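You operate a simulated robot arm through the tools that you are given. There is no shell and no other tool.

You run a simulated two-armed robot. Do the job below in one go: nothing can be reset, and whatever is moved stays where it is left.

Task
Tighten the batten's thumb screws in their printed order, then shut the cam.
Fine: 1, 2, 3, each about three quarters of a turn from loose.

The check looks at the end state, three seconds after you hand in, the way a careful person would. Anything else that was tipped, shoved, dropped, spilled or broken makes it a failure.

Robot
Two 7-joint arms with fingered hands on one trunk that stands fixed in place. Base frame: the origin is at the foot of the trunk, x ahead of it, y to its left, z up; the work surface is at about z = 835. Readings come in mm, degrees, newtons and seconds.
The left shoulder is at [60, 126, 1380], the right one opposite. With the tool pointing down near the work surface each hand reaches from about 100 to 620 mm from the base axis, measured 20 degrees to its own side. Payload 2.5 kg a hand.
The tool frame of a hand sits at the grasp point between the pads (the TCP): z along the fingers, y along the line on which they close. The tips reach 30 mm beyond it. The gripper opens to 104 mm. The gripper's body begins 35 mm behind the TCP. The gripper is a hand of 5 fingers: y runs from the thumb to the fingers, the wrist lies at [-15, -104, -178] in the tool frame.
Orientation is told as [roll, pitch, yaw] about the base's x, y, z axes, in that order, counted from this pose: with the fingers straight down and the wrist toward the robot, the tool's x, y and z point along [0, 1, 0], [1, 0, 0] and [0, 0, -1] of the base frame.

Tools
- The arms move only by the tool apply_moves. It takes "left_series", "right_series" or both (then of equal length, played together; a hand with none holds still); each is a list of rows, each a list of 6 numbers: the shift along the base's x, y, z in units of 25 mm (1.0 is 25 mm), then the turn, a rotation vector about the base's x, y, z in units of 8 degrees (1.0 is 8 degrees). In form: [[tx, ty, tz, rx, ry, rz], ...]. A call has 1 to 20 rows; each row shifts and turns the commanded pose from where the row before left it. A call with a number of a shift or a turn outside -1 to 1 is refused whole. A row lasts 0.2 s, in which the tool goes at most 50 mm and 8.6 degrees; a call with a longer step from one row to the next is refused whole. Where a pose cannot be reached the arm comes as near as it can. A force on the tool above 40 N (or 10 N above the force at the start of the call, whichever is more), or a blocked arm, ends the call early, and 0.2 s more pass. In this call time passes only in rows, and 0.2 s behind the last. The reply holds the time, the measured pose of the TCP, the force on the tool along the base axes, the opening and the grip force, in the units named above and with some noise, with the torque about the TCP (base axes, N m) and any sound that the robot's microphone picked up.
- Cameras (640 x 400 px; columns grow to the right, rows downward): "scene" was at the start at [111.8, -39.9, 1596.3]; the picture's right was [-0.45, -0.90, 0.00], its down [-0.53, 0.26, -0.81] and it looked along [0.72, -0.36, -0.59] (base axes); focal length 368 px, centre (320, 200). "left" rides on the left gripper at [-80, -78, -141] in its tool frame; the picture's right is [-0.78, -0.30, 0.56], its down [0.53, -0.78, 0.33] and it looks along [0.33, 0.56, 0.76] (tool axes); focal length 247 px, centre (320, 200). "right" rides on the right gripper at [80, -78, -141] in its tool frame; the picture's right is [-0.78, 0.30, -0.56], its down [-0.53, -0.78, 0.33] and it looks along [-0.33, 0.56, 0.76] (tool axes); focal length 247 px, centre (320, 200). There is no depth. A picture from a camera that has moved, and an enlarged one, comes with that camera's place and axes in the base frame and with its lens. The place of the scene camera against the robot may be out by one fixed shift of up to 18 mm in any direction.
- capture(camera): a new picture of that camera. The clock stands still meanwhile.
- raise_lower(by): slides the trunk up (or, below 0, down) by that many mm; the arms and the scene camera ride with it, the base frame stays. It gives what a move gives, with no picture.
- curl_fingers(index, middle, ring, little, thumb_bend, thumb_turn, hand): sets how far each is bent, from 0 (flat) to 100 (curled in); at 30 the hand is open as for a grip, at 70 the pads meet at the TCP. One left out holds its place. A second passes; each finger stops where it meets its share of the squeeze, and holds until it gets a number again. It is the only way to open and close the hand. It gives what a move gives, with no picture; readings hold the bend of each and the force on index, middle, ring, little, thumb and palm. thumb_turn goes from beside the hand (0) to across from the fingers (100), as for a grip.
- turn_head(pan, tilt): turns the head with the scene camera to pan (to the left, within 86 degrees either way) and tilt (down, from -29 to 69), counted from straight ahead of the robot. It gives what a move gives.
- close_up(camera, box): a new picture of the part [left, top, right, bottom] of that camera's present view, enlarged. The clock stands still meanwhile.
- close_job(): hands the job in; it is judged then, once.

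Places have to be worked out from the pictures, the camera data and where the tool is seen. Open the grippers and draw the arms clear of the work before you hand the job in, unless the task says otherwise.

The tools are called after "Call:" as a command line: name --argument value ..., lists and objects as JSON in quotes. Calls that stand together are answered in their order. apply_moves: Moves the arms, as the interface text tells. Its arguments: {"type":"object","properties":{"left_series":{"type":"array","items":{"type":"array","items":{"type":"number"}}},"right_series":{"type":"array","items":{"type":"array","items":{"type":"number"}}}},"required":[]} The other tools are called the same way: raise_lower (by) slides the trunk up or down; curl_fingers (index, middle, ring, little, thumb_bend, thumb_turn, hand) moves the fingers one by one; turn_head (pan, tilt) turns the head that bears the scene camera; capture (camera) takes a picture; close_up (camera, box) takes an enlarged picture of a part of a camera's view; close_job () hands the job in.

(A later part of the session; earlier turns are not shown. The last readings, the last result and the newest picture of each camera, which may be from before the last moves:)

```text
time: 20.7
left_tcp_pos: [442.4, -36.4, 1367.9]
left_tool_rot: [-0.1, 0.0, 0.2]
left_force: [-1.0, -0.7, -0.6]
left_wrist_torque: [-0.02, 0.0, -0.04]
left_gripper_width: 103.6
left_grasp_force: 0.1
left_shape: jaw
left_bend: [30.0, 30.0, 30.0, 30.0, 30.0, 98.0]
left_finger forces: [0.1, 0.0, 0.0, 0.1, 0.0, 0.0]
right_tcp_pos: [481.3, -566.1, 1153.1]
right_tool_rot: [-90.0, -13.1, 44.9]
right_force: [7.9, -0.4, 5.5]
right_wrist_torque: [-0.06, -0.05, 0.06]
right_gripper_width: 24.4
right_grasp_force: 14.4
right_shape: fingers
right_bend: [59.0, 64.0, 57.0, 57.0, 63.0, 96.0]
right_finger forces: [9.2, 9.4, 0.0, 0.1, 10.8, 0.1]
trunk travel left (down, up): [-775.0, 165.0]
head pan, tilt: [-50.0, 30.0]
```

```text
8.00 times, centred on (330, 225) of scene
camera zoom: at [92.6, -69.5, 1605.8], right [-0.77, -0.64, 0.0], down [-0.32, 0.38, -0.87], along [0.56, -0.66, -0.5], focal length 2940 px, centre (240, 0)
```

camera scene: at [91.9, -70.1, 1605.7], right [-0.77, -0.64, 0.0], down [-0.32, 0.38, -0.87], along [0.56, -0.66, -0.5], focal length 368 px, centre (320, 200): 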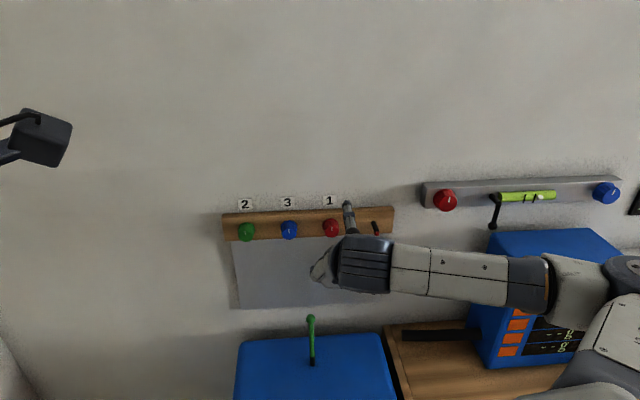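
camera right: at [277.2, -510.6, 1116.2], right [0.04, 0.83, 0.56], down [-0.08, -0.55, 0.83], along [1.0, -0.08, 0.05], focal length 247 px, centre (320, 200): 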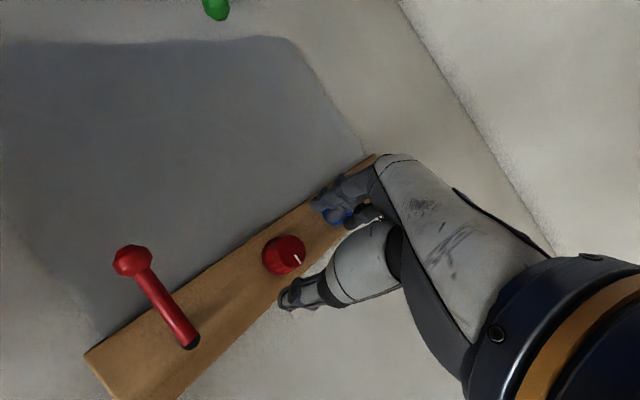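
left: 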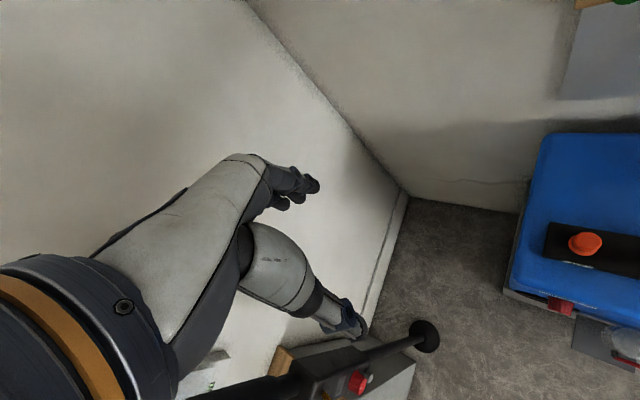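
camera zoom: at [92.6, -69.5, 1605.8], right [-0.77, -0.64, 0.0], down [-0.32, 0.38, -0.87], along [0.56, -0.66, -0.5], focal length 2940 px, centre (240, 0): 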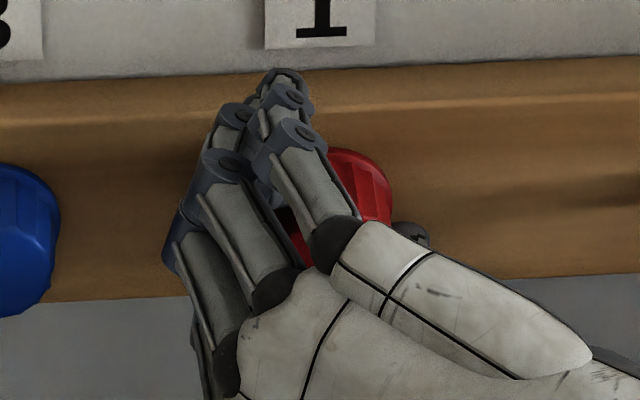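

The tick kept its place in the hand camera, so the knob turned with the hand. I'll continue clockwise in 8° steps for another 80°.

Call:
apply_moves --right_series '[[0, 0, 0, 0.707, -0.707, 0], [0, 0, 0, 0.707, -0.707, 0], [0, 0, 0, 0.707, -0.707, 0], [0, 0, 0, 0.707, -0.707, 0], [0, 0, 0, 0.707, -0.707, 0], [0, 0, 0, 0.707, -0.707, 0], [0, 0, 0, 0.707, -0.707, 0], [0, 0, 0, 0.707, -0.707, 0], [0, 0, 0, 0.707, -0.707, 0], [0, 0, 0, 0.707, -0.707, 0]]'

Call:
close_up --camera "right" --box '[250, 170, 390, 310]'

Call:
close_up --camera "scene" --box '[270, 190, 390, 265]'

```text
time: 22.9
left_tcp_pos: [441.3, -37.7, 1368.3]
left_tool_rot: [0.0, -0.1, 0.2]
left_force: [0.4, -0.2, -0.1]
left_wrist_torque: [0.01, 0.03, 0.01]
left_gripper_width: 103.2
left_grasp_force: 0.0
left_shape: jaw
left_bend: [30.0, 30.0, 30.0, 30.0, 30.0, 98.0]
left_finger forces: [0.0, 0.1, 0.1, 0.0, 0.0, 0.0]
right_tcp_pos: [480.7, -567.8, 1151.3]
right_tool_rot: [88.9, -86.7, -134.0]
right_force: [-2.4, -9.6, 4.8]
right_wrist_torque: [-0.02, 0.01, -0.15]
right_gripper_width: 24.8
right_grasp_force: 15.2
right_shape: fingers
right_bend: [59.0, 64.0, 57.0, 57.0, 63.0, 97.0]
right_finger forces: [7.9, 11.8, 0.0, 0.0, 11.0, 0.0]
trunk travel left (down, up): [-775.0, 165.0]
head pan, tilt: [-50.0, 30.0]
```

```text
2.86 times, centred on (320, 240) of right
camera zoom: at [441.3, -407.8, 1079.2], right [-0.95, -0.17, 0.25], down [-0.11, -0.58, -0.81], along [0.28, -0.8, 0.53], focal length 706 px, centre (320, 86)
```

zoom: 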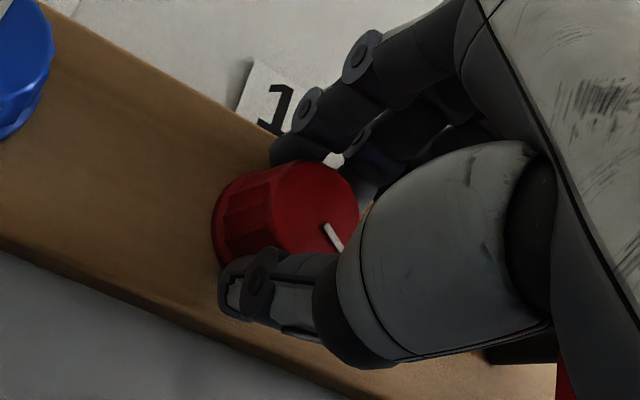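

```text
5.33 times, centred on (330, 228) of scene
camera zoom: at [90.7, -71.2, 1605.7], right [-0.77, -0.64, 0.0], down [-0.32, 0.38, -0.87], along [0.56, -0.66, -0.5], focal length 1960 px, centre (267, 53)
```

zoom: 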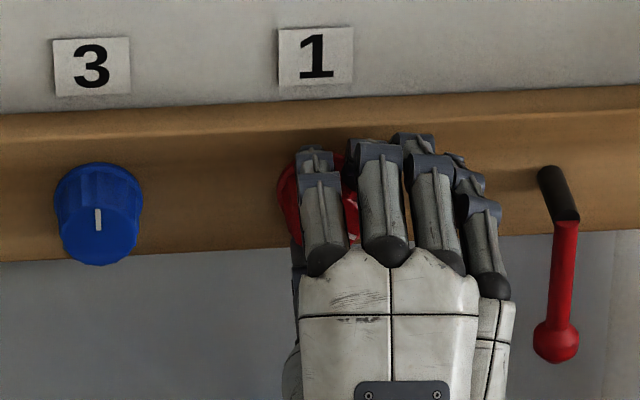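

Still tracking exactly: 120° turned, with small torque. I'll add 16° more while the wrist still follows, bringing this grip to about 136°.

Call:
apply_moves --right_series '[[0, 0, 0, 0.707, -0.707, 0], [0, 0, 0, 0.707, -0.707, 0]]'

Call:
close_up --camera "right" --box '[250, 170, 390, 310]'

```text
time: 23.5
left_tcp_pos: [441.1, -36.8, 1368.7]
left_tool_rot: [-0.1, -0.1, 0.0]
left_force: [0.2, -0.4, -0.1]
left_wrist_torque: [-0.01, -0.02, -0.01]
left_gripper_width: 103.4
left_grasp_force: 0.0
left_shape: jaw
left_bend: [30.0, 30.0, 30.0, 30.0, 30.0, 98.0]
left_finger forces: [0.0, 0.0, 0.1, 0.0, 0.0, 0.1]
right_tcp_pos: [480.9, -567.2, 1151.3]
right_tool_rot: [89.8, -70.8, -134.8]
right_force: [-4.1, -10.2, 2.1]
right_wrist_torque: [-0.02, -0.03, -0.19]
right_gripper_width: 24.5
right_grasp_force: 15.6
right_shape: fingers
right_bend: [59.0, 64.0, 57.0, 57.0, 63.0, 97.0]
right_finger forces: [8.1, 12.2, 0.1, 0.1, 10.9, 0.1]
trunk travel left (down, up): [-775.0, 165.0]
head pan, tilt: [-50.0, 30.0]
```

```text
2.86 times, centred on (320, 240) of right
camera zoom: at [453.1, -396.0, 1104.8], right [-0.98, -0.19, 0.02], down [0.06, -0.41, -0.91], along [0.19, -0.89, 0.41], focal length 706 px, centre (320, 86)
```

zoom: 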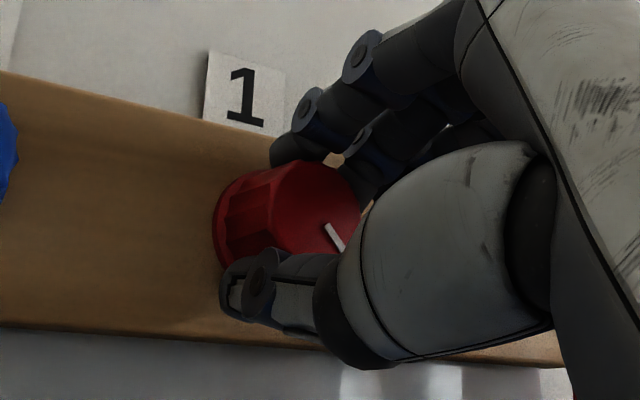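

About 136° done and the tick is unmoved in the hand. I'll release, back off 30 mm and rotate the hand back to -72° for a second grip.

Call:
curl_fingers --hand "right" --index 45 --middle 45 --ring 45 --little 45 --thumb_bend 45

Call:
apply_moves --right_series '[[-0.424, 0.424, 0, 0, 0, 0], [-0.424, 0.424, 0, 0, 0, 0], [0, 0, 0, -0.707, 0.707, 0], [0, 0, 0, -0.707, 0.707, 0], [0, 0, 0, -0.707, 0.707, 0], [0, 0, 0, -0.707, 0.707, 0], [0, 0, 0, -0.707, 0.707, 0], [0, 0, 0, -0.707, 0.707, 0], [0, 0, 0, -0.707, 0.707, 0], [0, 0, 0, -0.707, 0.707, 0], [0, 0, 0, -0.707, 0.707, 0], [0, 0, 0, -0.707, 0.707, 0], [0, 0, 0, -0.707, 0.707, 0], [0, 0, 0, -0.707, 0.707, 0], [0, 0, 0, -0.707, 0.707, 0], [0, 0, 0, -0.707, 0.707, 0], [0, 0, 0, -0.707, 0.707, 0], [0, 0, 0, -0.707, 0.707, 0], [0, 0, 0, -0.707, 0.707, 0]]'

Call:
close_up --camera "right" --box '[230, 170, 390, 330]'

Call:
close_up --camera "scene" --box '[270, 190, 390, 265]'

```text
time: 24.5
left_tcp_pos: [440.8, -36.1, 1368.2]
left_tool_rot: [0.0, 0.0, 0.0]
left_force: [0.3, 0.1, 0.6]
left_wrist_torque: [0.0, -0.01, -0.05]
left_gripper_width: 103.6
left_grasp_force: 0.1
left_shape: jaw
left_bend: [30.0, 30.0, 30.0, 30.0, 30.0, 98.0]
left_finger forces: [0.0, 0.0, 0.1, 0.1, 0.0, 0.0]
right_tcp_pos: [481.7, -565.8, 1152.2]
right_tool_rot: [89.9, -70.9, -134.9]
right_force: [1.0, -0.3, 1.4]
right_wrist_torque: [-0.03, 0.0, -0.02]
right_gripper_width: 64.6
right_grasp_force: 0.0
right_shape: fingers
right_bend: [45.0, 45.0, 45.0, 45.0, 45.0, 97.0]
right_finger forces: [0.0, 0.0, 0.0, 0.0, 0.0, 0.0]
trunk travel left (down, up): [-775.0, 165.0]
head pan, tilt: [-50.0, 30.0]
```

```text
time: 28.5
left_tcp_pos: [441.9, -35.1, 1368.0]
left_tool_rot: [0.0, -0.1, 0.1]
left_force: [0.0, 0.0, 0.5]
left_wrist_torque: [-0.03, -0.01, 0.03]
left_gripper_width: 103.6
left_grasp_force: 0.1
left_shape: jaw
left_bend: [30.0, 30.0, 30.0, 30.0, 30.0, 98.0]
left_finger forces: [0.0, 0.0, 0.0, 0.1, 0.1, 0.1]
right_tcp_pos: [461.4, -544.6, 1151.7]
right_tool_rot: [-90.0, 27.3, 44.9]
right_force: [0.1, -0.6, -0.7]
right_wrist_torque: [-0.02, -0.02, -0.02]
right_gripper_width: 64.6
right_grasp_force: 0.1
right_shape: fingers
right_bend: [45.0, 45.0, 45.0, 45.0, 45.0, 97.0]
right_finger forces: [0.1, 0.0, 0.0, 0.0, 0.0, 0.0]
trunk travel left (down, up): [-775.0, 165.0]
head pan, tilt: [-50.0, 30.0]
```

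```text
2.50 times, centred on (310, 250) of right
camera zoom: at [286.4, -519.7, 1116.3], right [0.04, 0.83, 0.56], down [-0.08, -0.55, 0.83], along [1.0, -0.08, 0.04], focal length 617 px, centre (345, 75)
```

zoom: 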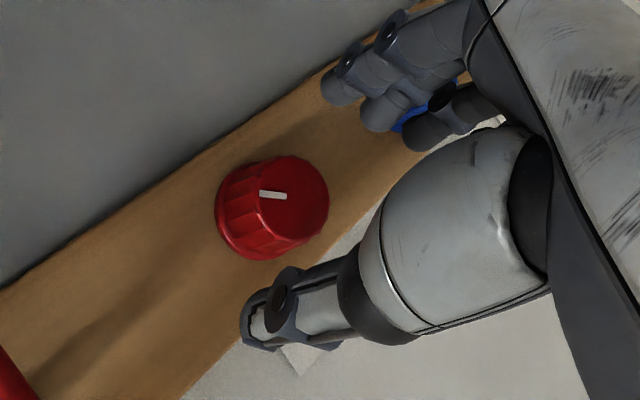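

```text
5.33 times, centred on (330, 228) of scene
camera zoom: at [91.8, -70.1, 1605.7], right [-0.77, -0.64, 0.0], down [-0.32, 0.38, -0.87], along [0.56, -0.66, -0.5], focal length 1960 px, centre (267, 53)
```

zoom: 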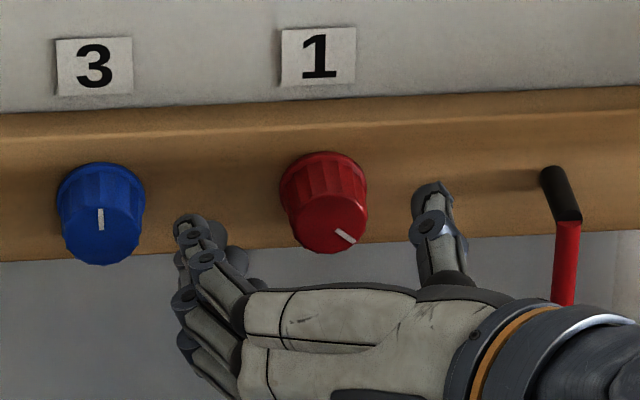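

The red tick has gone from 12 o'clock to about 4:30, as expected for 136°. I'll re-approach, grip again and turn the remaining amount.

Call:
apply_moves --right_series '[[0.424, -0.424, 0, 0, 0, 0], [0.424, -0.424, 0, 0, 0, 0]]'

Call:
curl_fingers --hand "right" --index 72 --middle 74 --ring 58 --little 58 --thumb_bend 72

Call:
close_up --camera "right" --box '[250, 170, 390, 310]'

```text
time: 29.1
left_tcp_pos: [440.9, -36.9, 1368.2]
left_tool_rot: [0.0, 0.0, 0.1]
left_force: [0.0, 0.4, 0.5]
left_wrist_torque: [0.0, 0.0, -0.01]
left_gripper_width: 103.6
left_grasp_force: 0.0
left_shape: jaw
left_bend: [30.0, 30.0, 30.0, 30.0, 30.0, 98.0]
left_finger forces: [0.0, 0.0, 0.1, 0.0, 0.1, 0.0]
right_tcp_pos: [481.9, -566.4, 1152.3]
right_tool_rot: [-90.0, 27.2, 45.1]
right_force: [0.0, 0.0, -0.2]
right_wrist_torque: [-0.01, -0.01, -0.02]
right_gripper_width: 64.6
right_grasp_force: 0.0
right_shape: fingers
right_bend: [45.0, 45.0, 45.0, 45.0, 45.0, 97.0]
right_finger forces: [0.0, 0.0, 0.0, 0.0, 0.1, 0.0]
trunk travel left (down, up): [-775.0, 165.0]
head pan, tilt: [-50.0, 30.0]
```

```text
time: 30.1
left_tcp_pos: [443.8, -35.9, 1367.6]
left_tool_rot: [-0.1, 0.1, 0.2]
left_force: [-0.6, 0.4, -0.5]
left_wrist_torque: [-0.01, 0.01, -0.01]
left_gripper_width: 103.5
left_grasp_force: 0.0
left_shape: jaw
left_bend: [30.0, 30.0, 30.0, 30.0, 30.0, 98.0]
left_finger forces: [0.0, 0.1, 0.1, 0.1, 0.1, 0.0]
right_tcp_pos: [483.8, -565.1, 1152.5]
right_tool_rot: [-89.9, 27.2, 45.1]
right_force: [10.5, 3.7, -0.8]
right_wrist_torque: [-0.01, -0.03, 0.15]
right_gripper_width: 25.5
right_grasp_force: 15.7
right_shape: fingers
right_bend: [58.0, 64.0, 57.0, 57.0, 62.0, 96.0]
right_finger forces: [10.4, 10.4, 0.1, 0.0, 10.1, 0.0]
trunk travel left (down, up): [-775.0, 165.0]
head pan, tilt: [-50.0, 30.0]
```

```text
2.86 times, centred on (320, 240) of right
camera zoom: at [309.2, -540.3, 1116.7], right [0.04, 0.83, 0.56], down [-0.08, -0.55, 0.83], along [1.0, -0.08, 0.05], focal length 706 px, centre (320, 86)
```

zoom: 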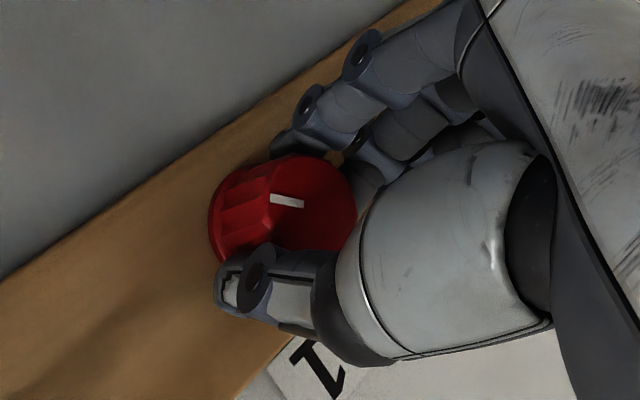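

The second grip is good and the tick is visible. I'll turn 96° first while watching for rising torque.

Call:
apply_moves --right_series '[[0, 0, 0, 0.707, -0.707, 0], [0, 0, 0, 0.707, -0.707, 0], [0, 0, 0, 0.707, -0.707, 0], [0, 0, 0, 0.707, -0.707, 0], [0, 0, 0, 0.707, -0.707, 0], [0, 0, 0, 0.707, -0.707, 0], [0, 0, 0, 0.707, -0.707, 0], [0, 0, 0, 0.707, -0.707, 0], [0, 0, 0, 0.707, -0.707, 0], [0, 0, 0, 0.707, -0.707, 0], [0, 0, 0, 0.707, -0.707, 0], [0, 0, 0, 0.707, -0.707, 0]]'

Call:
close_up --camera "right" --box '[250, 170, 390, 310]'

```text
time: 32.7
left_tcp_pos: [440.4, -38.2, 1369.0]
left_tool_rot: [-0.1, 0.1, 0.1]
left_force: [0.7, -0.5, 0.1]
left_wrist_torque: [0.01, 0.01, 0.02]
left_gripper_width: 103.8
left_grasp_force: 0.0
left_shape: jaw
left_bend: [30.0, 30.0, 30.0, 30.0, 30.0, 98.0]
left_finger forces: [0.1, 0.0, 0.1, 0.0, 0.1, 0.0]
right_tcp_pos: [481.1, -567.6, 1151.6]
right_tool_rot: [-90.1, -69.2, 45.0]
right_force: [1.7, -7.5, 7.9]
right_wrist_torque: [-0.07, -0.06, -0.14]
right_gripper_width: 25.0
right_grasp_force: 15.1
right_shape: fingers
right_bend: [59.0, 64.0, 57.0, 57.0, 62.0, 97.0]
right_finger forces: [8.2, 12.0, 0.0, 0.0, 10.8, 0.0]
trunk travel left (down, up): [-775.0, 165.0]
head pan, tilt: [-50.0, 30.0]
```

```text
2.86 times, centred on (320, 240) of right
camera zoom: at [415.3, -433.6, 1051.5], right [-0.83, -0.04, 0.55], down [-0.31, -0.78, -0.54], along [0.46, -0.62, 0.64], focal length 706 px, centre (320, 86)
```

zoom: 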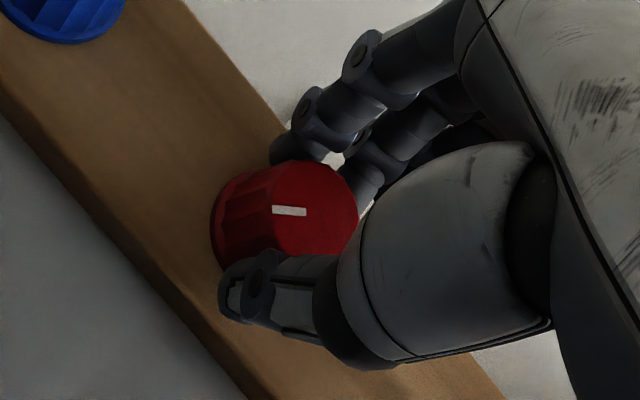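

The tick lagged about 10° in the hand, so there may be some resistance or slip. I'll keep turning 40° more in this grip and watch it.

Call:
apply_moves --right_series '[[0, 0, 0, 0.707, -0.707, 0], [0, 0, 0, 0.707, -0.707, 0], [0, 0, 0, 0.707, -0.707, 0], [0, 0, 0, 0.707, -0.707, 0], [0, 0, 0, 0.707, -0.707, 0]]'

Call:
close_up --camera "right" --box '[250, 170, 390, 310]'

Call:
close_up --camera "scene" --box '[270, 190, 390, 265]'

```text
time: 33.9
left_tcp_pos: [441.8, -38.1, 1368.1]
left_tool_rot: [-0.1, -0.2, 0.1]
left_force: [0.4, 1.2, -0.1]
left_wrist_torque: [-0.02, 0.01, 0.02]
left_gripper_width: 103.8
left_grasp_force: 0.0
left_shape: jaw
left_bend: [30.0, 30.0, 30.0, 30.0, 30.0, 98.0]
left_finger forces: [0.0, 0.0, 0.1, 0.0, 0.0, 0.1]
right_tcp_pos: [479.5, -567.3, 1150.0]
right_tool_rot: [89.6, -70.8, -134.7]
right_force: [-3.2, -10.1, 2.4]
right_wrist_torque: [-0.02, 0.03, -0.2]
right_gripper_width: 24.8
right_grasp_force: 15.7
right_shape: fingers
right_bend: [59.0, 63.0, 57.0, 57.0, 62.0, 97.0]
right_finger forces: [8.2, 12.6, 0.0, 0.0, 10.6, 0.0]
trunk travel left (down, up): [-775.0, 165.0]
head pan, tilt: [-50.0, 30.0]
```

```text
2.86 times, centred on (320, 240) of right
camera zoom: at [452.8, -396.1, 1104.8], right [-0.98, -0.19, 0.02], down [0.06, -0.41, -0.91], along [0.19, -0.89, 0.41], focal length 706 px, centre (320, 86)
```

zoom: 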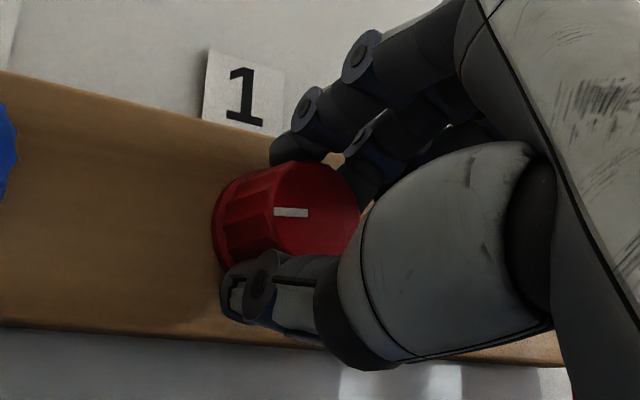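

```text
5.33 times, centred on (330, 228) of scene
camera zoom: at [90.7, -71.6, 1605.7], right [-0.77, -0.64, 0.0], down [-0.32, 0.38, -0.87], along [0.56, -0.66, -0.5], focal length 1960 px, centre (267, 53)
```

zoom: 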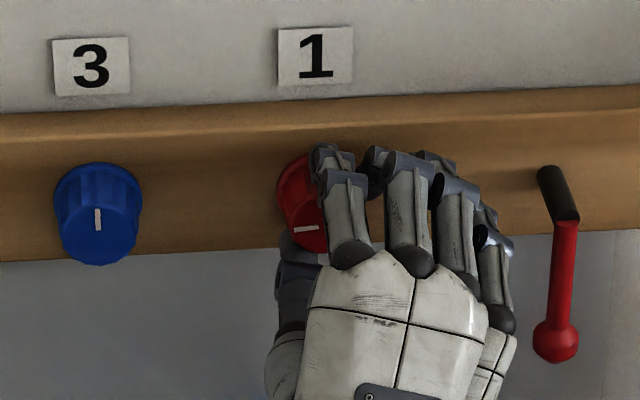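

The red tick now points to about 9 o'clock (roughly 255° turned from its starting position). I'll try a final 16° to bring it to about 270°.

Call:
apply_moves --right_series '[[0, 0, 0, 0.707, -0.707, 0], [0, 0, 0, 0.707, -0.707, 0]]'

Call:
close_up --camera "right" --box '[250, 170, 390, 310]'

```text
time: 34.5
left_tcp_pos: [441.1, -38.5, 1366.9]
left_tool_rot: [0.1, 0.0, 0.2]
left_force: [0.7, -1.0, 1.0]
left_wrist_torque: [0.01, 0.01, 0.0]
left_gripper_width: 103.9
left_grasp_force: 0.1
left_shape: jaw
left_bend: [30.0, 30.0, 30.0, 30.0, 30.0, 98.0]
left_finger forces: [0.0, 0.0, 0.0, 0.0, 0.0, 0.0]
right_tcp_pos: [480.9, -568.6, 1151.8]
right_tool_rot: [89.8, -54.7, -134.8]
right_force: [-5.7, -8.9, -0.4]
right_wrist_torque: [0.03, 0.07, -0.23]
right_gripper_width: 24.9
right_grasp_force: 16.0
right_shape: fingers
right_bend: [59.0, 63.0, 57.0, 57.0, 62.0, 98.0]
right_finger forces: [8.3, 13.5, 0.0, 0.1, 10.9, 0.1]
trunk travel left (down, up): [-775.0, 165.0]
head pan, tilt: [-50.0, 30.0]
```

```text
2.86 times, centred on (320, 240) of right
camera zoom: at [459.2, -390.0, 1134.2], right [-0.96, -0.18, -0.21], down [0.24, -0.23, -0.94], along [0.12, -0.96, 0.26], focal length 706 px, centre (320, 86)
```

zoom: 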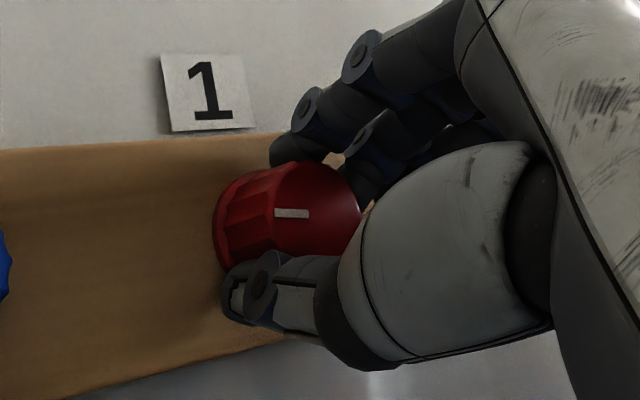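

The wrist followed to 80° and the tick stayed with the hand, so red is at about 270°. I'll release, back off, and move in front of green while rotating the hand back.

Call:
curl_fingers --hand "right" --index 45 --middle 45 --ring 45 --little 45 --thumb_bend 45

Call:
apply_moves --right_series '[[-0.735, 0.735, 0, 0, 0, 0], [-0.735, 0.735, 0, 0, 0, 0], [0.292, 0.292, 0, -0.707, 0.707, 0], [0.292, 0.292, 0, -0.707, 0.707, 0], [0.292, 0.292, 0, -0.707, 0.707, 0], [0.292, 0.292, 0, -0.707, 0.707, 0], [0.292, 0.292, 0, -0.707, 0.707, 0], [0.292, 0.292, 0, -0.707, 0.707, 0], [0.292, 0.292, 0, -0.707, 0.707, 0], [0.292, 0.292, 0, -0.707, 0.707, 0], [0.292, 0.292, 0, -0.707, 0.707, 0], [0.292, 0.292, 0, -0.707, 0.707, 0], [0.292, 0.292, 0, -0.707, 0.707, 0], [0.292, 0.292, 0, -0.707, 0.707, 0], [0.292, 0.292, 0, -0.707, 0.707, 0], [0.292, 0.292, 0, -0.707, 0.707, 0], [0.292, 0.292, 0, -0.707, 0.707, 0], [0.292, 0.292, 0, -0.707, 0.707, 0], [0.292, 0.292, 0, -0.707, 0.707, 0]]'

Call:
capture --camera "right"

Call:
close_up --camera "scene" --box '[210, 180, 410, 305]'

```text
time: 35.5
left_tcp_pos: [442.3, -36.1, 1367.8]
left_tool_rot: [0.0, 0.0, 0.2]
left_force: [0.1, -0.6, -0.1]
left_wrist_torque: [0.0, -0.03, 0.0]
left_gripper_width: 103.5
left_grasp_force: 0.0
left_shape: jaw
left_bend: [30.0, 30.0, 30.0, 30.0, 30.0, 98.0]
left_finger forces: [0.1, 0.1, 0.0, 0.0, 0.0, 0.0]
right_tcp_pos: [481.3, -566.6, 1152.2]
right_tool_rot: [89.9, -54.9, -134.9]
right_force: [-0.3, -0.9, -0.1]
right_wrist_torque: [0.01, 0.02, 0.02]
right_gripper_width: 64.5
right_grasp_force: 0.0
right_shape: fingers
right_bend: [45.0, 45.0, 45.0, 45.0, 45.0, 98.0]
right_finger forces: [0.0, 0.0, 0.0, 0.0, 0.0, 0.0]
trunk travel left (down, up): [-775.0, 165.0]
head pan, tilt: [-50.0, 30.0]
```

```text
time: 39.5
left_tcp_pos: [442.4, -35.5, 1368.6]
left_tool_rot: [-0.1, 0.0, 0.1]
left_force: [1.0, -0.2, 1.5]
left_wrist_torque: [0.0, -0.02, 0.01]
left_gripper_width: 103.5
left_grasp_force: 0.1
left_shape: jaw
left_bend: [30.0, 30.0, 30.0, 30.0, 30.0, 98.0]
left_finger forces: [0.1, 0.0, 0.0, 0.0, 0.0, 0.0]
right_tcp_pos: [568.6, -405.5, 1150.9]
right_tool_rot: [-90.0, 11.2, 45.0]
right_force: [-0.6, -0.2, -0.3]
right_wrist_torque: [-0.02, 0.01, 0.01]
right_gripper_width: 64.7
right_grasp_force: 0.1
right_shape: fingers
right_bend: [45.0, 45.0, 45.0, 45.0, 45.0, 98.0]
right_finger forces: [0.0, 0.0, 0.0, 0.0, 0.0, 0.1]
trunk travel left (down, up): [-775.0, 165.0]
head pan, tilt: [-50.0, 30.0]
```

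```text
taken
camera right: at [404.9, -370.0, 1088.2], right [-0.08, 0.71, 0.7], down [-0.23, -0.7, 0.68], along [0.97, -0.11, 0.22], focal length 247 px, centre (320, 200)
```

right: 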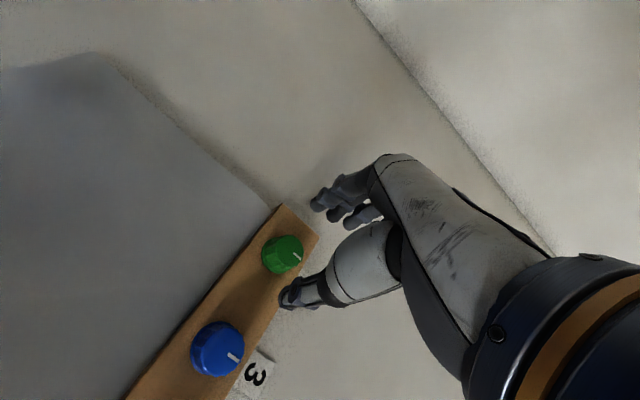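

```text
3.20 times, centred on (310, 242) of scene
camera zoom: at [91.8, -70.2, 1605.7], right [-0.77, -0.64, 0.0], down [-0.32, 0.38, -0.87], along [0.56, -0.66, -0.5], focal length 1176 px, centre (352, 64)
```

zoom: 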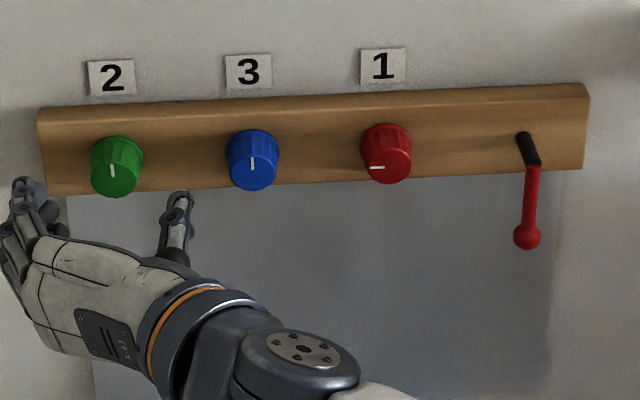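

Red's tick now points to 9 o'clock and nothing else moved. The right camera shows green almost on the tool axis; I'll zoom in to check.

Call:
close_up --camera "right" --box '[230, 190, 350, 310]'

Call:
close_up --camera "scene" --box '[225, 195, 345, 270]'

```text
3.33 times, centred on (290, 250) of right
camera zoom: at [404.9, -370.0, 1088.2], right [-0.08, 0.71, 0.7], down [-0.23, -0.7, 0.68], along [0.97, -0.11, 0.22], focal length 823 px, centre (420, 33)
```

zoom: 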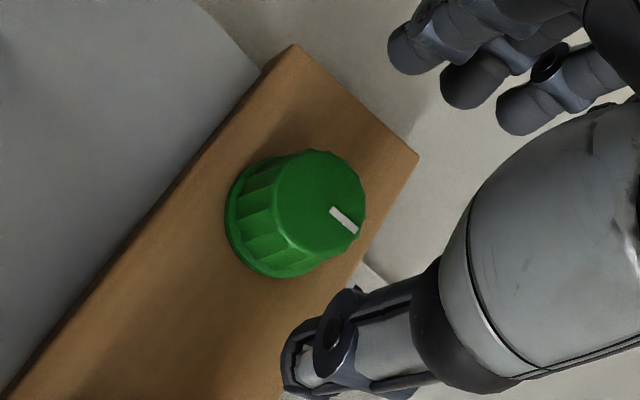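

```text
5.33 times, centred on (285, 232) of scene
camera zoom: at [91.8, -70.2, 1605.7], right [-0.77, -0.64, 0.0], down [-0.32, 0.38, -0.87], along [0.56, -0.66, -0.5], focal length 1960 px, centre (507, 27)
```

zoom: 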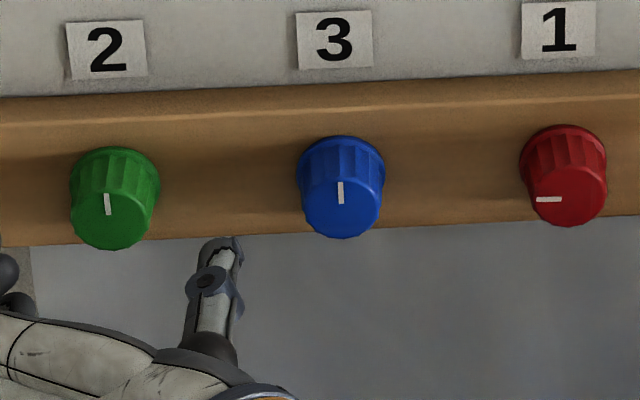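

Green's centre is about 4 mm further left than the tool axis. I'll correct by that, rotate to -72°, and advance to the same depth as used on red.

Call:
apply_moves --right_series '[[0.056, 0.056, 0, -0.707, 0.707, 0], [0.056, 0.056, 0, -0.707, 0.707, 0], [0.488, -0.488, 0, 0, 0, 0], [0.488, -0.488, 0, 0, 0, 0], [0.488, -0.488, 0, 0, 0, 0]]'

Call:
close_up --camera "right" --box '[250, 170, 390, 310]'

Call:
close_up --camera "scene" --box '[205, 195, 325, 270]'

```text
time: 40.7
left_tcp_pos: [441.5, -36.4, 1367.5]
left_tool_rot: [0.0, -0.1, 0.1]
left_force: [-0.2, 0.7, -0.5]
left_wrist_torque: [0.03, 0.01, 0.0]
left_gripper_width: 103.8
left_grasp_force: 0.0
left_shape: jaw
left_bend: [30.0, 30.0, 30.0, 30.0, 30.0, 98.0]
left_finger forces: [0.1, 0.0, 0.0, 0.1, 0.1, 0.0]
right_tcp_pos: [608.0, -439.6, 1151.0]
right_tool_rot: [-90.0, 27.1, 45.0]
right_force: [0.3, 0.3, -0.1]
right_wrist_torque: [-0.03, 0.01, -0.01]
right_gripper_width: 64.5
right_grasp_force: 0.1
right_shape: fingers
right_bend: [45.0, 45.0, 45.0, 45.0, 45.0, 98.0]
right_finger forces: [0.0, 0.1, 0.1, 0.0, 0.0, 0.0]
trunk travel left (down, up): [-775.0, 165.0]
head pan, tilt: [-50.0, 30.0]
```

```text
2.86 times, centred on (320, 240) of right
camera zoom: at [434.8, -413.8, 1115.9], right [0.04, 0.83, 0.56], down [-0.08, -0.55, 0.83], along [1.0, -0.08, 0.04], focal length 706 px, centre (320, 86)
```

zoom: 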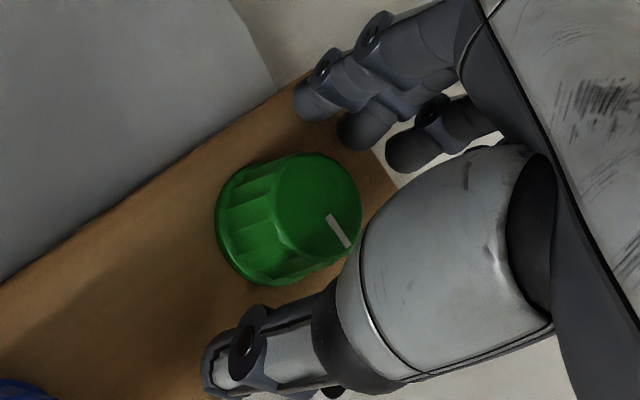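

```text
5.33 times, centred on (265, 232) of scene
camera zoom: at [91.9, -70.3, 1605.7], right [-0.77, -0.64, 0.0], down [-0.32, 0.38, -0.87], along [0.56, -0.66, -0.5], focal length 1960 px, centre (613, 27)
```

zoom: 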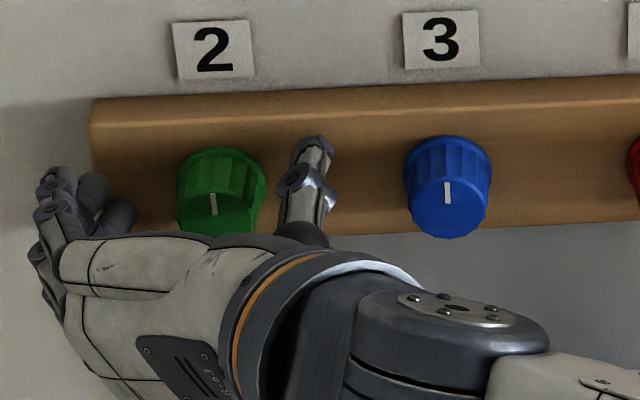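

The green knob sits in the hand picture exactly where red did. I'll grip it.

Call:
curl_fingers --hand "right" --index 72 --middle 74 --ring 58 --little 58 --thumb_bend 72

Call:
close_up --camera "right" --box '[250, 170, 390, 310]'

```text
time: 41.7
left_tcp_pos: [443.0, -35.6, 1367.8]
left_tool_rot: [0.1, 0.2, 0.1]
left_force: [-0.3, 0.9, -0.4]
left_wrist_torque: [0.0, -0.02, -0.06]
left_gripper_width: 103.4
left_grasp_force: 0.0
left_shape: jaw
left_bend: [30.0, 30.0, 30.0, 30.0, 30.0, 98.0]
left_finger forces: [0.1, 0.0, 0.0, 0.1, 0.0, 0.0]
right_tcp_pos: [609.8, -437.8, 1152.2]
right_tool_rot: [-90.1, 27.0, 45.1]
right_force: [12.0, 3.0, 0.1]
right_wrist_torque: [-0.02, -0.04, 0.14]
right_gripper_width: 24.5
right_grasp_force: 14.4
right_shape: fingers
right_bend: [59.0, 64.0, 57.0, 57.0, 63.0, 96.0]
right_finger forces: [9.7, 9.7, 0.0, 0.0, 9.5, 0.0]
trunk travel left (down, up): [-775.0, 165.0]
head pan, tilt: [-50.0, 30.0]
```

```text
2.86 times, centred on (320, 240) of right
camera zoom: at [436.2, -412.7, 1115.8], right [0.04, 0.83, 0.56], down [-0.08, -0.55, 0.83], along [1.0, -0.08, 0.05], focal length 706 px, centre (320, 86)
```

zoom: 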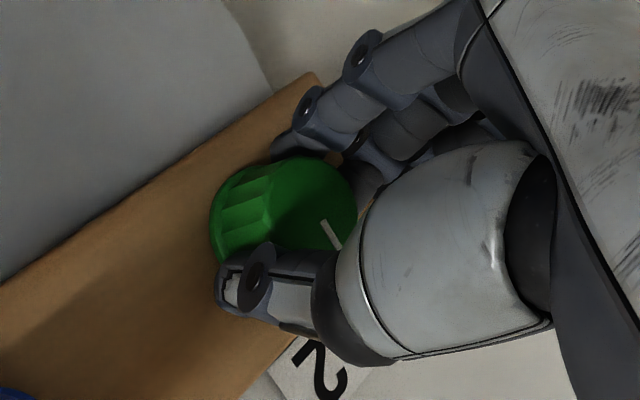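

The grip on green matches the red one. I'll turn clockwise 96° in this grip, checking reach and tracking.

Call:
apply_moves --right_series '[[0, 0, 0, 0.707, -0.707, 0], [0, 0, 0, 0.707, -0.707, 0], [0, 0, 0, 0.707, -0.707, 0], [0, 0, 0, 0.707, -0.707, 0], [0, 0, 0, 0.707, -0.707, 0], [0, 0, 0, 0.707, -0.707, 0], [0, 0, 0, 0.707, -0.707, 0], [0, 0, 0, 0.707, -0.707, 0], [0, 0, 0, 0.707, -0.707, 0], [0, 0, 0, 0.707, -0.707, 0], [0, 0, 0, 0.707, -0.707, 0], [0, 0, 0, 0.707, -0.707, 0]]'

Call:
close_up --camera "right" --box '[250, 170, 390, 310]'

Call:
close_up --camera "scene" --box '[205, 180, 365, 280]'

```text
time: 44.3
left_tcp_pos: [442.5, -37.4, 1367.3]
left_tool_rot: [-0.1, 0.0, 0.1]
left_force: [0.0, 0.6, 0.6]
left_wrist_torque: [-0.02, -0.02, 0.0]
left_gripper_width: 103.5
left_grasp_force: 0.1
left_shape: jaw
left_bend: [30.0, 30.0, 30.0, 30.0, 30.0, 98.0]
left_finger forces: [0.0, 0.0, 0.0, 0.1, 0.0, 0.1]
right_tcp_pos: [607.4, -440.6, 1151.8]
right_tool_rot: [-89.9, -69.2, 44.9]
right_force: [1.0, -4.9, 3.8]
right_wrist_torque: [0.0, 0.01, -0.08]
right_gripper_width: 24.2
right_grasp_force: 13.9
right_shape: fingers
right_bend: [59.0, 64.0, 57.0, 57.0, 63.0, 96.0]
right_finger forces: [8.2, 8.7, 0.0, 0.0, 11.6, 0.1]
trunk travel left (down, up): [-775.0, 165.0]
head pan, tilt: [-50.0, 30.0]
```

```text
2.86 times, centred on (320, 240) of right
camera zoom: at [542.4, -306.6, 1051.9], right [-0.83, -0.04, 0.55], down [-0.31, -0.78, -0.54], along [0.46, -0.62, 0.64], focal length 706 px, centre (320, 86)
```

zoom: 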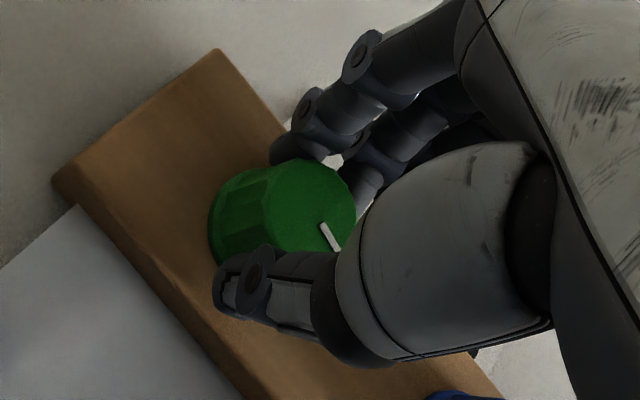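

```text
4.00 times, centred on (285, 230) of scene
camera zoom: at [91.5, -70.6, 1605.7], right [-0.77, -0.64, 0.0], down [-0.32, 0.38, -0.87], along [0.56, -0.66, -0.5], focal length 1470 px, centre (460, 80)
```

zoom: 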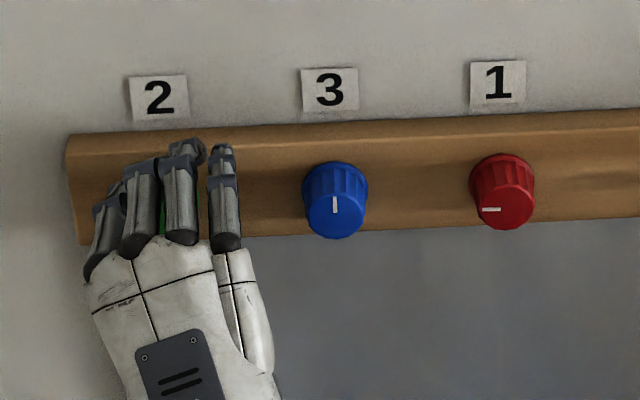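

Green follows without slip. I'll add 40° to finish this grip at about 136°.

Call:
apply_moves --right_series '[[0, 0, 0, 0.707, -0.707, 0], [0, 0, 0, 0.707, -0.707, 0], [0, 0, 0, 0.707, -0.707, 0], [0, 0, 0, 0.707, -0.707, 0], [0, 0, 0, 0.707, -0.707, 0]]'

Call:
close_up --camera "right" --box '[250, 170, 390, 310]'

Call:
close_up --camera "scene" --box '[205, 180, 365, 280]'

```text
time: 45.5
left_tcp_pos: [440.3, -37.3, 1368.8]
left_tool_rot: [-0.1, -0.1, 0.0]
left_force: [0.0, 1.1, 0.3]
left_wrist_torque: [0.03, 0.02, 0.04]
left_gripper_width: 103.7
left_grasp_force: 0.1
left_shape: jaw
left_bend: [30.0, 30.0, 30.0, 30.0, 30.0, 98.0]
left_finger forces: [0.1, 0.1, 0.0, 0.1, 0.0, 0.0]
right_tcp_pos: [578.6, -440.1, 1168.5]
right_tool_rot: [92.0, -70.5, -137.1]
right_force: [-0.9, -0.5, 1.4]
right_wrist_torque: [0.0, 0.05, -0.05]
right_gripper_width: 0.1
right_grasp_force: 0.1
right_shape: fingers
right_bend: [72.0, 74.0, 57.0, 57.0, 71.0, 99.0]
right_finger forces: [0.1, 0.0, 0.1, 0.0, 0.0, 0.0]
right hand out of reach, approached as far as the arm can: row 1, 2, 3, 4, 5
trunk travel left (down, up): [-775.0, 165.0]
head pan, tilt: [-50.0, 30.0]
```

```text
2.86 times, centred on (320, 240) of right
camera zoom: at [553.1, -268.6, 1121.8], right [-0.98, -0.19, 0.01], down [0.07, -0.42, -0.91], along [0.18, -0.89, 0.42], focal length 706 px, centre (320, 86)
```

zoom: 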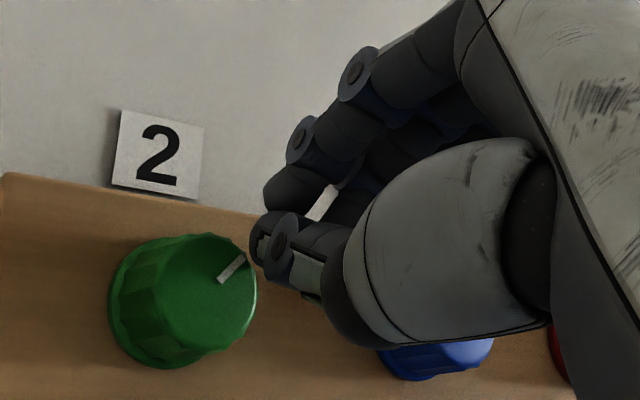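

```text
4.00 times, centred on (285, 230) of scene
camera zoom: at [90.2, -70.8, 1606.0], right [-0.77, -0.64, 0.0], down [-0.32, 0.38, -0.87], along [0.56, -0.66, -0.5], focal length 1470 px, centre (460, 80)
```

zoom: 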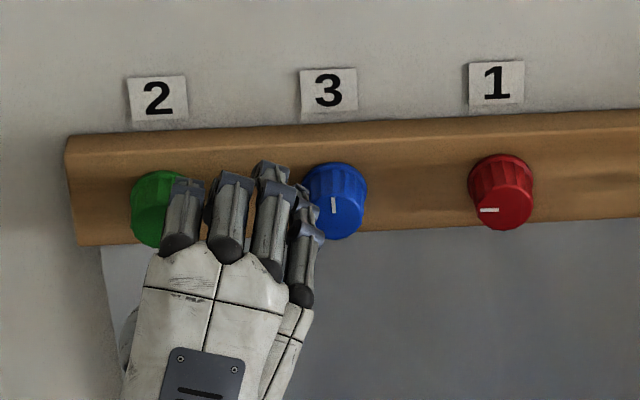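

Past that point the arm ran out of reach and slid off green, with no force reading; by its tick green is now only about 45° turned, and blue looks untouched. For green I'll use lower hand angles instead (up to +16°). First I'll back straight out from where the hand really is.

Call:
apply_moves --right_series '[[-0.636, 0.07, 0, 0, 0, 0], [-0.636, 0.07, 0, 0, 0, 0], [-0.735, 0.735, 0, 0, 0, 0], [-0.2, 0.2, 0, 0, 0, 0]]'

Call:
capture --camera "right"

Call:
close_up --camera "scene" --box '[205, 180, 365, 280]'

```text
time: 46.5
left_tcp_pos: [442.0, -34.9, 1367.8]
left_tool_rot: [0.0, 0.0, 0.1]
left_force: [-0.2, -0.4, -0.5]
left_wrist_torque: [0.02, 0.0, 0.0]
left_gripper_width: 103.4
left_grasp_force: 0.0
left_shape: jaw
left_bend: [30.0, 30.0, 30.0, 30.0, 30.0, 98.0]
left_finger forces: [0.0, 0.0, 0.1, 0.1, 0.1, 0.0]
right_tcp_pos: [560.3, -420.8, 1135.8]
right_tool_rot: [90.4, -70.9, -135.4]
right_force: [0.0, 0.0, 0.4]
right_wrist_torque: [-0.04, -0.01, -0.02]
right_gripper_width: 0.2
right_grasp_force: 0.0
right_shape: fingers
right_bend: [72.0, 74.0, 57.0, 57.0, 71.0, 99.0]
right_finger forces: [0.0, 0.0, 0.0, 0.0, 0.0, 0.0]
right hand out of reach, approached as far as the arm can: row 1, 2, 3, 4
trunk travel left (down, up): [-775.0, 165.0]
head pan, tilt: [-50.0, 30.0]
```

```text
taken
camera right: at [533.1, -249.4, 1088.8], right [-0.98, -0.19, 0.02], down [0.06, -0.41, -0.91], along [0.18, -0.89, 0.42], focal length 247 px, centre (320, 200)
```

right: 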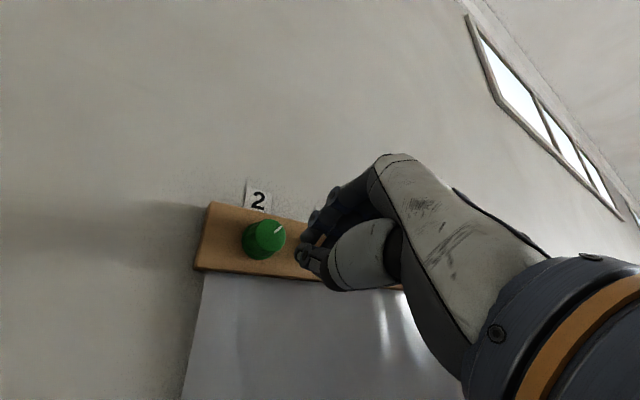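

```text
4.00 times, centred on (285, 230) of scene
camera zoom: at [91.6, -70.4, 1605.8], right [-0.77, -0.64, 0.0], down [-0.32, 0.38, -0.87], along [0.56, -0.66, -0.5], focal length 1470 px, centre (460, 80)
```

zoom: 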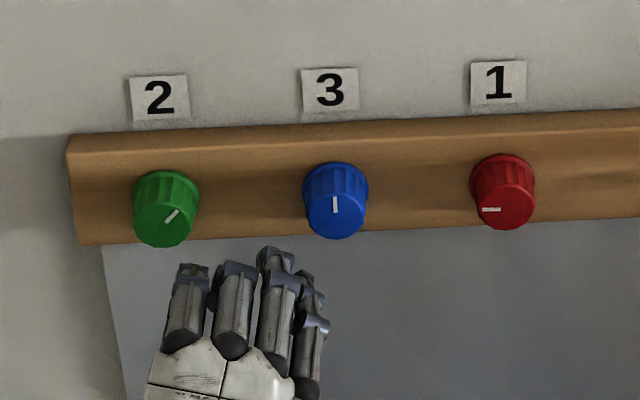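

The hand is clear; green's tick is at about 1:30, with blue and red unchanged. I'll open the fingers and rotate back to -96°, lined up in front of green.

Call:
curl_fingers --hand "right" --index 45 --middle 45 --ring 45 --little 45 --thumb_bend 45

Call:
apply_moves --right_series '[[0.0283, 0.0283, 0, -0.707, 0.707, 0], [0.0283, 0.0283, 0, -0.707, 0.707, 0], [0.0283, 0.0283, 0, -0.707, 0.707, 0], [0.0283, 0.0283, 0, -0.707, 0.707, 0], [0.0283, 0.0283, 0, -0.707, 0.707, 0], [0.0283, 0.0283, 0, -0.707, 0.707, 0], [0.0283, 0.0283, 0, -0.707, 0.707, 0], [0.0283, 0.0283, 0, -0.707, 0.707, 0], [0.0283, 0.0283, 0, -0.707, 0.707, 0], [0.0283, 0.0283, 0, -0.707, 0.707, 0], [0.0283, 0.0283, 0, -0.707, 0.707, 0], [0.0283, 0.0283, 0, -0.707, 0.707, 0], [0.0283, 0.0283, 0, -0.707, 0.707, 0], [0.0283, 0.0283, 0, -0.707, 0.707, 0], [0.0283, 0.0283, 0, -0.707, 0.707, 0], [0.0283, 0.0283, 0, -0.707, 0.707, 0], [0.0283, 0.0283, 0, -0.707, 0.707, 0], [0.0283, 0.0283, 0, -0.707, 0.707, 0], [0.0283, 0.0283, 0, -0.707, 0.707, 0], [0.0283, 0.0283, 0, -0.707, 0.707, 0]]'

Call:
close_up --camera "right" --box '[230, 190, 350, 310]'

Call:
close_up --camera "scene" --box '[205, 180, 365, 280]'

```text
time: 47.5
left_tcp_pos: [441.0, -36.1, 1367.0]
left_tool_rot: [0.1, 0.0, 0.0]
left_force: [-0.1, -0.4, 0.1]
left_wrist_torque: [0.0, 0.01, -0.01]
left_gripper_width: 103.6
left_grasp_force: 0.0
left_shape: jaw
left_bend: [30.0, 30.0, 30.0, 30.0, 30.0, 98.0]
left_finger forces: [0.0, 0.1, 0.0, 0.0, 0.0, 0.0]
right_tcp_pos: [561.0, -419.2, 1135.4]
right_tool_rot: [90.3, -70.9, -135.3]
right_force: [0.5, -0.2, -0.4]
right_wrist_torque: [0.0, -0.01, 0.03]
right_gripper_width: 64.7
right_grasp_force: 0.0
right_shape: fingers
right_bend: [45.0, 45.0, 45.0, 45.0, 45.0, 98.0]
right_finger forces: [0.0, 0.1, 0.0, 0.0, 0.0, 0.0]
trunk travel left (down, up): [-775.0, 165.0]
head pan, tilt: [-50.0, 30.0]
```

```text
time: 49.2
left_tcp_pos: [440.4, -33.4, 1367.5]
left_tool_rot: [-0.1, -0.1, 0.1]
left_force: [0.9, 0.7, -0.3]
left_wrist_torque: [0.03, 0.01, -0.01]
left_gripper_width: 103.6
left_grasp_force: 0.1
left_shape: jaw
left_bend: [30.0, 30.0, 30.0, 30.0, 30.0, 98.0]
left_finger forces: [0.1, 0.0, 0.0, 0.1, 0.0, 0.0]
right_tcp_pos: [600.2, -423.8, 1101.8]
right_tool_rot: [-91.6, -47.7, 46.9]
right_force: [-24.3, 14.7, 2.2]
right_wrist_torque: [-0.91, -1.43, 0.03]
right_gripper_width: 64.7
right_grasp_force: 14.1
right_shape: fingers
right_bend: [45.0, 45.0, 40.0, 45.0, 45.0, 98.0]
right_finger forces: [0.0, 0.0, 27.8, 0.0, 0.0, 0.0]
right hand out of reach, approached as far as the arm can: row 1, 2, 3, 4, 5, 6, 7, 8
trunk travel left (down, up): [-775.0, 165.0]
head pan, tilt: [-50.0, 30.0]
stopped in row 8 (right hand): the force on the tool passed its limit at 48 N (the readings are from after the stop); the commanded pose is now the measured one
```

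```text
3.33 times, centred on (290, 250) of right
camera zoom: at [506.2, -320.8, 987.1], right [-0.67, 0.13, 0.73], down [-0.4, -0.89, -0.21], along [0.62, -0.43, 0.65], focal length 823 px, centre (420, 33)
```

zoom: 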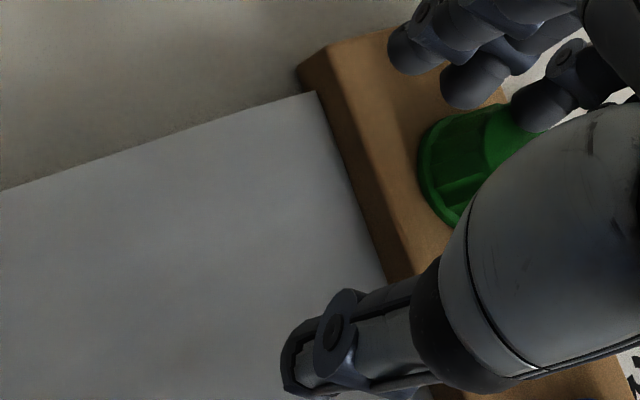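

```text
4.00 times, centred on (285, 230) of scene
camera zoom: at [89.2, -68.5, 1606.0], right [-0.77, -0.64, 0.0], down [-0.32, 0.38, -0.87], along [0.56, -0.66, -0.5], focal length 1470 px, centre (460, 80)
```

zoom: 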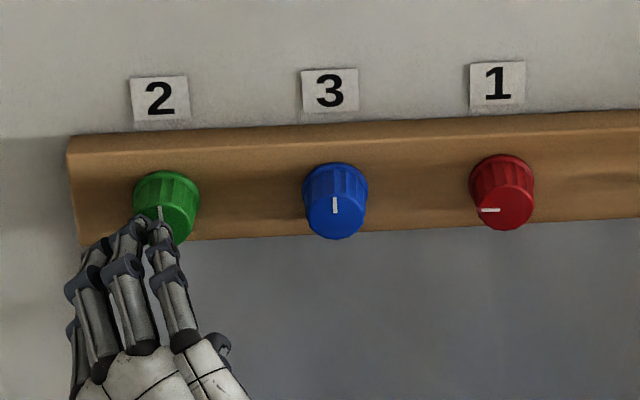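

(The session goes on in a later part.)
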